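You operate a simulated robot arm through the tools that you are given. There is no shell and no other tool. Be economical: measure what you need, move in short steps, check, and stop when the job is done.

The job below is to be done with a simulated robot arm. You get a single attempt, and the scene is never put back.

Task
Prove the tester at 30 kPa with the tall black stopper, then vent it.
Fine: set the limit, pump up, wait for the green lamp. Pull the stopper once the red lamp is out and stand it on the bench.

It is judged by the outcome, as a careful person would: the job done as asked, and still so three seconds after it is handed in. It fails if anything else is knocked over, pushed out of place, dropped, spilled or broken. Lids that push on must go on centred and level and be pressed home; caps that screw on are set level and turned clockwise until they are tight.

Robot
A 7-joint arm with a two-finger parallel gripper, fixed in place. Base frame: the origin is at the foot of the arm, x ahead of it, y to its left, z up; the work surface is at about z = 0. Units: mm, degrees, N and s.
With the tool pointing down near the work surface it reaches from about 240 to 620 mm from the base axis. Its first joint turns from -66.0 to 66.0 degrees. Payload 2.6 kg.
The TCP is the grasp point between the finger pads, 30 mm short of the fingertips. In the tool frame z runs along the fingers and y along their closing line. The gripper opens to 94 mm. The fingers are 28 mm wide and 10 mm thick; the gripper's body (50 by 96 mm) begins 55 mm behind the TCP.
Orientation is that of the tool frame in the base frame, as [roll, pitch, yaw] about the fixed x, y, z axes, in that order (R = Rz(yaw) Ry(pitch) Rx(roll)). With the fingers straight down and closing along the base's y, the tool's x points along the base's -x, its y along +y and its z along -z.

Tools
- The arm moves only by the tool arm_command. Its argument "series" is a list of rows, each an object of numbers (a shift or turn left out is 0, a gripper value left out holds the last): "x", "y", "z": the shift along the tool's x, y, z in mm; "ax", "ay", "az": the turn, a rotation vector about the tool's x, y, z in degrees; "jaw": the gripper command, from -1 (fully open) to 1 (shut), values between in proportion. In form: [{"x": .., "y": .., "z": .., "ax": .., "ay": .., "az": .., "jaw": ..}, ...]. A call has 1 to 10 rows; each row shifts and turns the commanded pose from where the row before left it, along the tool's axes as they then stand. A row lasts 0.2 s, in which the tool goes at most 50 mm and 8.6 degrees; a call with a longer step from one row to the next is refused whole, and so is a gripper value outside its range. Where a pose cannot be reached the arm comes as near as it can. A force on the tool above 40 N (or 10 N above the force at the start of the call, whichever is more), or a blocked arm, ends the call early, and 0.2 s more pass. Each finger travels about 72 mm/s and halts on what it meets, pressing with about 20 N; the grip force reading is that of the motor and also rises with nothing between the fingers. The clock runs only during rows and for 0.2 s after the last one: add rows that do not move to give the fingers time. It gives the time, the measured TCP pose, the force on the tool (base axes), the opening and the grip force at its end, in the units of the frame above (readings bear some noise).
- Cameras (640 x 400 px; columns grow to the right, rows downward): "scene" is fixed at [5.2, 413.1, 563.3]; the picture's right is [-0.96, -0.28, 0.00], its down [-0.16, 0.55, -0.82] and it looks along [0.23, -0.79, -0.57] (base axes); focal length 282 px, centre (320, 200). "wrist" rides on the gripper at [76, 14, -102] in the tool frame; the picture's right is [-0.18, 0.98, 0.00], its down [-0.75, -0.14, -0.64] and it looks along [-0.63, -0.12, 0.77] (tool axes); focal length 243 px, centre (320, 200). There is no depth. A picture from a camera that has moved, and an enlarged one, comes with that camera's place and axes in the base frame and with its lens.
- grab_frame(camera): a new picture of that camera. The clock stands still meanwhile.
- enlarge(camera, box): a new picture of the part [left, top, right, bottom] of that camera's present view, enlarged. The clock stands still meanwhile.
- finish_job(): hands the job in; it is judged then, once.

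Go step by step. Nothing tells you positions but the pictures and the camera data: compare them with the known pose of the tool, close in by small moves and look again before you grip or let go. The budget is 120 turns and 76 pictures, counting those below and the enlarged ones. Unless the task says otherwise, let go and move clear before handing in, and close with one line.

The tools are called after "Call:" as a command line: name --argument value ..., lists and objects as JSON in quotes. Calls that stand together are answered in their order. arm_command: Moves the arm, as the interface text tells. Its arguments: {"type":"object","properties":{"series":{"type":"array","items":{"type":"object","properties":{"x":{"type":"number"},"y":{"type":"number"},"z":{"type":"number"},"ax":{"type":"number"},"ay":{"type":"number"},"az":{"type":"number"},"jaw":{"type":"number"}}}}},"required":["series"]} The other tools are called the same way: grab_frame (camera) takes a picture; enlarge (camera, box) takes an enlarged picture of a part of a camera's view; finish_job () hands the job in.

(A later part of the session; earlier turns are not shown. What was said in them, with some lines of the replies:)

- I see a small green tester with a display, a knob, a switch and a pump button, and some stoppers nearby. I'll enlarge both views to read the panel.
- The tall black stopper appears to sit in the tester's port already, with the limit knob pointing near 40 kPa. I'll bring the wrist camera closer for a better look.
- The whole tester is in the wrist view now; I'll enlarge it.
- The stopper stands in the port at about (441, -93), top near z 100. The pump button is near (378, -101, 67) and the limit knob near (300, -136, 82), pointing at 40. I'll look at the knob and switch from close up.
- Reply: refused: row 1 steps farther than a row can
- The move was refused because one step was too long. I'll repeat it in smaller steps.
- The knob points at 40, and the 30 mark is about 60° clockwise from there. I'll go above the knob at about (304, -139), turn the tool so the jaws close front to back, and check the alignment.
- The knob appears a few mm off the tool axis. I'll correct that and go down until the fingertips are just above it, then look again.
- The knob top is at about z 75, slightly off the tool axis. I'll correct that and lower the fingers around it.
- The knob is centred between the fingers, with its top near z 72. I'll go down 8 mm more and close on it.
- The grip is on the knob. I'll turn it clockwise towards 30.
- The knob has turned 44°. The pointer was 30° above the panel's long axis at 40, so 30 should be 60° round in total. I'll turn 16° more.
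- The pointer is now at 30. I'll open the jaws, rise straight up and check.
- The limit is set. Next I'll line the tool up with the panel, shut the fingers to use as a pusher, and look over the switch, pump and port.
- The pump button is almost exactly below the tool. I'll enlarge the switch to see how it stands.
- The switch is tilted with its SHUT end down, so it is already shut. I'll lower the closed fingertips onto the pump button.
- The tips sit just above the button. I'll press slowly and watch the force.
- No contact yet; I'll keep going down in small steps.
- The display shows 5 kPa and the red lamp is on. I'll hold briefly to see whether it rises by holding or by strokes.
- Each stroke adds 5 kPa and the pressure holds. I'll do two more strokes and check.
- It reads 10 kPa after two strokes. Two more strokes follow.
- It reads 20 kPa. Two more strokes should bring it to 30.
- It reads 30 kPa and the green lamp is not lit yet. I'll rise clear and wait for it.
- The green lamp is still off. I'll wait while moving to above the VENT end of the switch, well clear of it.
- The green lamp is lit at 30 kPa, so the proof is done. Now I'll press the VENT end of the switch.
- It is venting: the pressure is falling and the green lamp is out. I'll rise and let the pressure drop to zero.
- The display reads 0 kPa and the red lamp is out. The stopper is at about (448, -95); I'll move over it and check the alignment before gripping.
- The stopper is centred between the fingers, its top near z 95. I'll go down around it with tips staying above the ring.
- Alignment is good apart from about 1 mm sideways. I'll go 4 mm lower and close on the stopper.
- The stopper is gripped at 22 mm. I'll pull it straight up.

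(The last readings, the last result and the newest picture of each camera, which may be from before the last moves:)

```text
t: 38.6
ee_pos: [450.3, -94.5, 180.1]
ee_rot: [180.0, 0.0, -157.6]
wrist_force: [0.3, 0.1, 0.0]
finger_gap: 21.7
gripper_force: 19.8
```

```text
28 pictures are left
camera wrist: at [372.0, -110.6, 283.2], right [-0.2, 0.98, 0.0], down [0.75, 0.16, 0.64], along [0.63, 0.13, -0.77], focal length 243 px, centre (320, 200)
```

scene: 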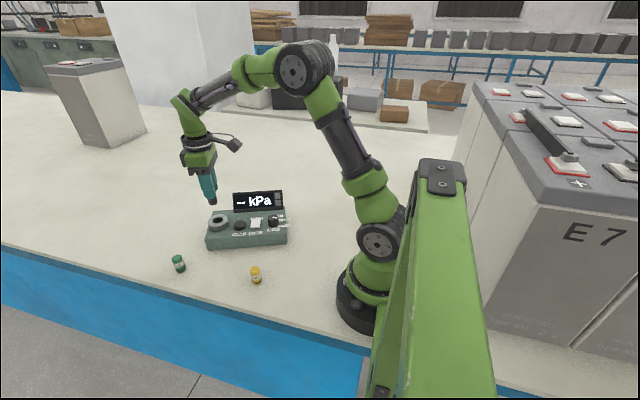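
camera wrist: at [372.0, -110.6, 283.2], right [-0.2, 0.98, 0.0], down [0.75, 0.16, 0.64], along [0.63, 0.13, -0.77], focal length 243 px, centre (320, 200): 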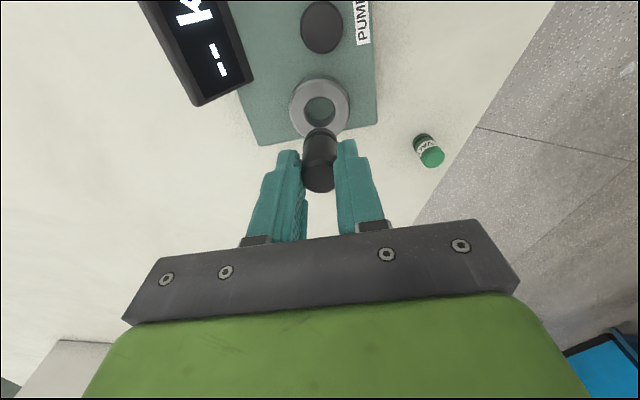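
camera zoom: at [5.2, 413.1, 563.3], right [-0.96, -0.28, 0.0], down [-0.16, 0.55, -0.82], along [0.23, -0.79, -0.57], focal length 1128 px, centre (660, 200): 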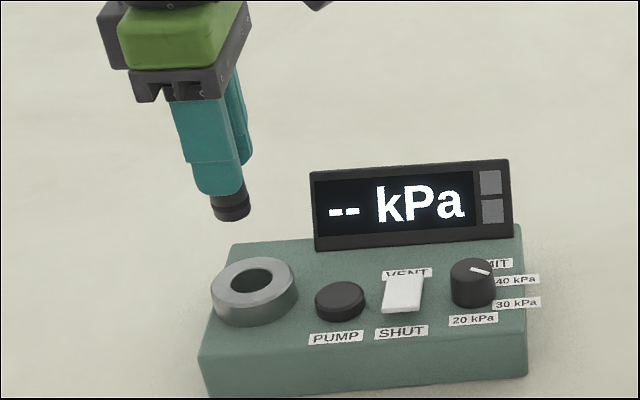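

The stopper is out, with its foot about 51 mm below the TCP, and the display reads "--". I'll carry it to the clear bench at about (545, -70).

Call:
arm_command --series '[{"x": -25, "y": -3}, {"x": -25, "y": -3}, {"x": -25, "y": -4}, {"x": -22, "y": -3}, {"z": 25}, {"z": 25}, {"z": 25}, {"z": 25}, {"z": 12}, {}]'

Call:
enlarge --camera "scene" --box '[110, 150, 300, 290]'

Call:
grab_frame --camera "wrist"

```text
t: 40.8
ee_pos: [545.1, -70.5, 68.7]
ee_rot: [-180.0, 0.0, -157.6]
wrist_force: [-0.6, -0.2, -0.1]
finger_gap: 21.9
gripper_force: 20.3
```

```text
2.86 times, centred on (205, 220) of scene
camera zoom: at [5.2, 413.1, 563.3], right [-0.96, -0.28, 0.0], down [-0.16, 0.55, -0.82], along [0.23, -0.79, -0.57], focal length 806 px, centre (649, 143)
```

zoom: 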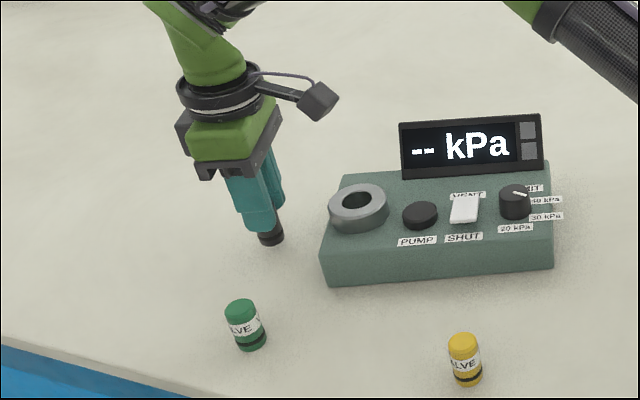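

```text
26 pictures are left
camera wrist: at [466.8, -86.3, 170.7], right [-0.2, 0.98, 0.0], down [0.75, 0.16, 0.64], along [0.63, 0.13, -0.77], focal length 243 px, centre (320, 200)
```

wrist: 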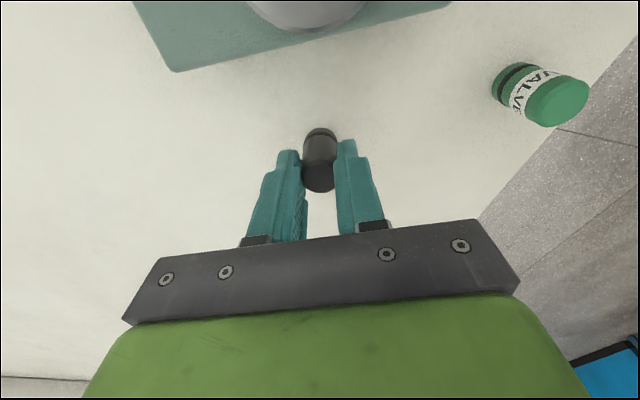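

The spot is clear and the foot of the stopper is about 17 mm above the bench. I'll lower it in small steps until it touches.

Call:
arm_command --series '[{"z": 5}, {"z": 5}, {"z": 2}, {"z": 2}, {}]'

Call:
enlarge --camera "scene" --box '[160, 190, 230, 240]'

```text
t: 42.0
ee_pos: [544.7, -70.1, 56.7]
ee_rot: [-179.9, 0.3, -157.5]
wrist_force: [-2.7, -0.7, 17.9]
finger_gap: 21.9
gripper_force: 20.4
```

```text
8.00 times, centred on (195, 215) of scene
camera zoom: at [5.1, 413.1, 563.3], right [-0.96, -0.28, 0.0], down [-0.16, 0.55, -0.82], along [0.23, -0.79, -0.57], focal length 2256 px, centre (1320, 80)
```

zoom: 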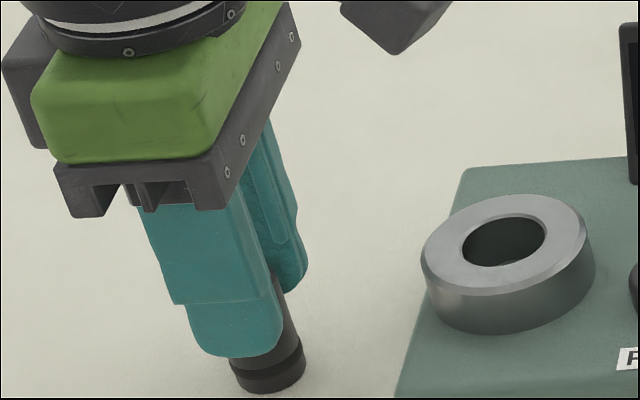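

It is touching the bench with about 18 N. I'll ease off a little, then open the fingers.

Call:
arm_command --series '[{"z": -1.3}, {}, {"jaw": 0.45}, {"jaw": 0.35}, {"jaw": 0.2}, {"jaw": 0}, {}]'

Call:
enlarge --camera "wrist" --box '[220, 70, 420, 220]'

```text
t: 43.6
ee_pos: [545.0, -70.9, 55.8]
ee_rot: [180.0, 0.0, -157.5]
wrist_force: [-0.8, -0.3, -0.1]
finger_gap: 46.9
gripper_force: 0.1
```

```text
2.67 times, centred on (320, 145) of wrist
camera zoom: at [466.8, -85.6, 158.3], right [-0.2, 0.98, 0.0], down [0.75, 0.16, 0.64], along [0.63, 0.13, -0.77], focal length 647 px, centre (320, 347)
```

zoom: 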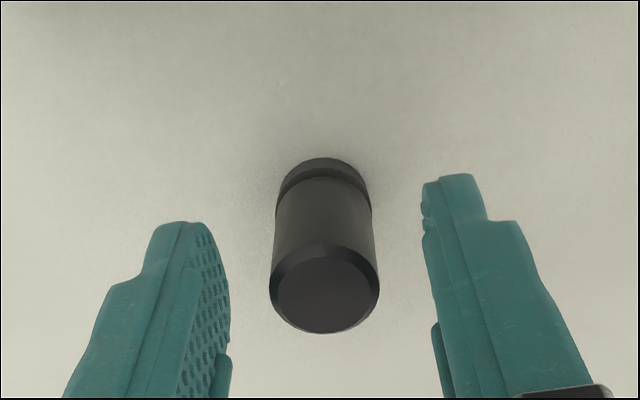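

The stopper stands upright and free between the fingers. I'll rise straight up and check the whole scene.

Call:
arm_command --series '[{"z": -15}, {"z": -25}, {"z": -35}, {"z": -35}, {"z": -35}, {}]'

Call:
enlarge --camera "scene" --box '[110, 150, 300, 290]'

```text
t: 45.0
ee_pos: [543.4, -71.2, 202.8]
ee_rot: [180.0, 0.0, -157.7]
wrist_force: [0.0, -0.6, -0.2]
finger_gap: 47.1
gripper_force: 0.1
```

```text
2.86 times, centred on (205, 220) of scene
camera zoom: at [5.2, 413.1, 563.3], right [-0.96, -0.28, 0.0], down [-0.16, 0.55, -0.82], along [0.23, -0.79, -0.57], focal length 806 px, centre (649, 143)
```

zoom: 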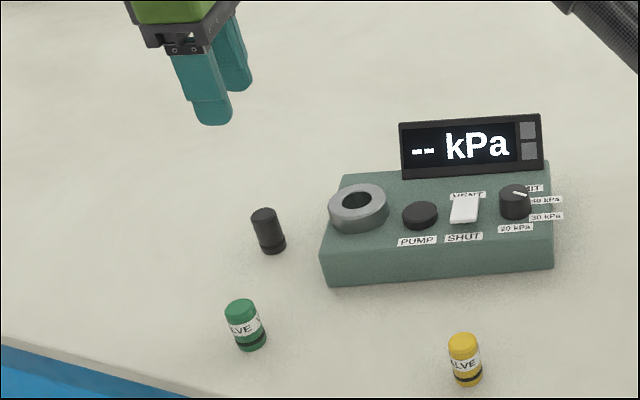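

The stopper stands upright on the bench, the tester is vented with both lamps out, and nothing else has moved. I'm handing in.

Call:
finish_job

```text
The job is handed in.
```

The tester was proved at 30 kPa with the tall black stopper (green lamp lit), then vented to 0 kPa; with the red lamp out, I pulled the stopper and stood it upright on the bench.
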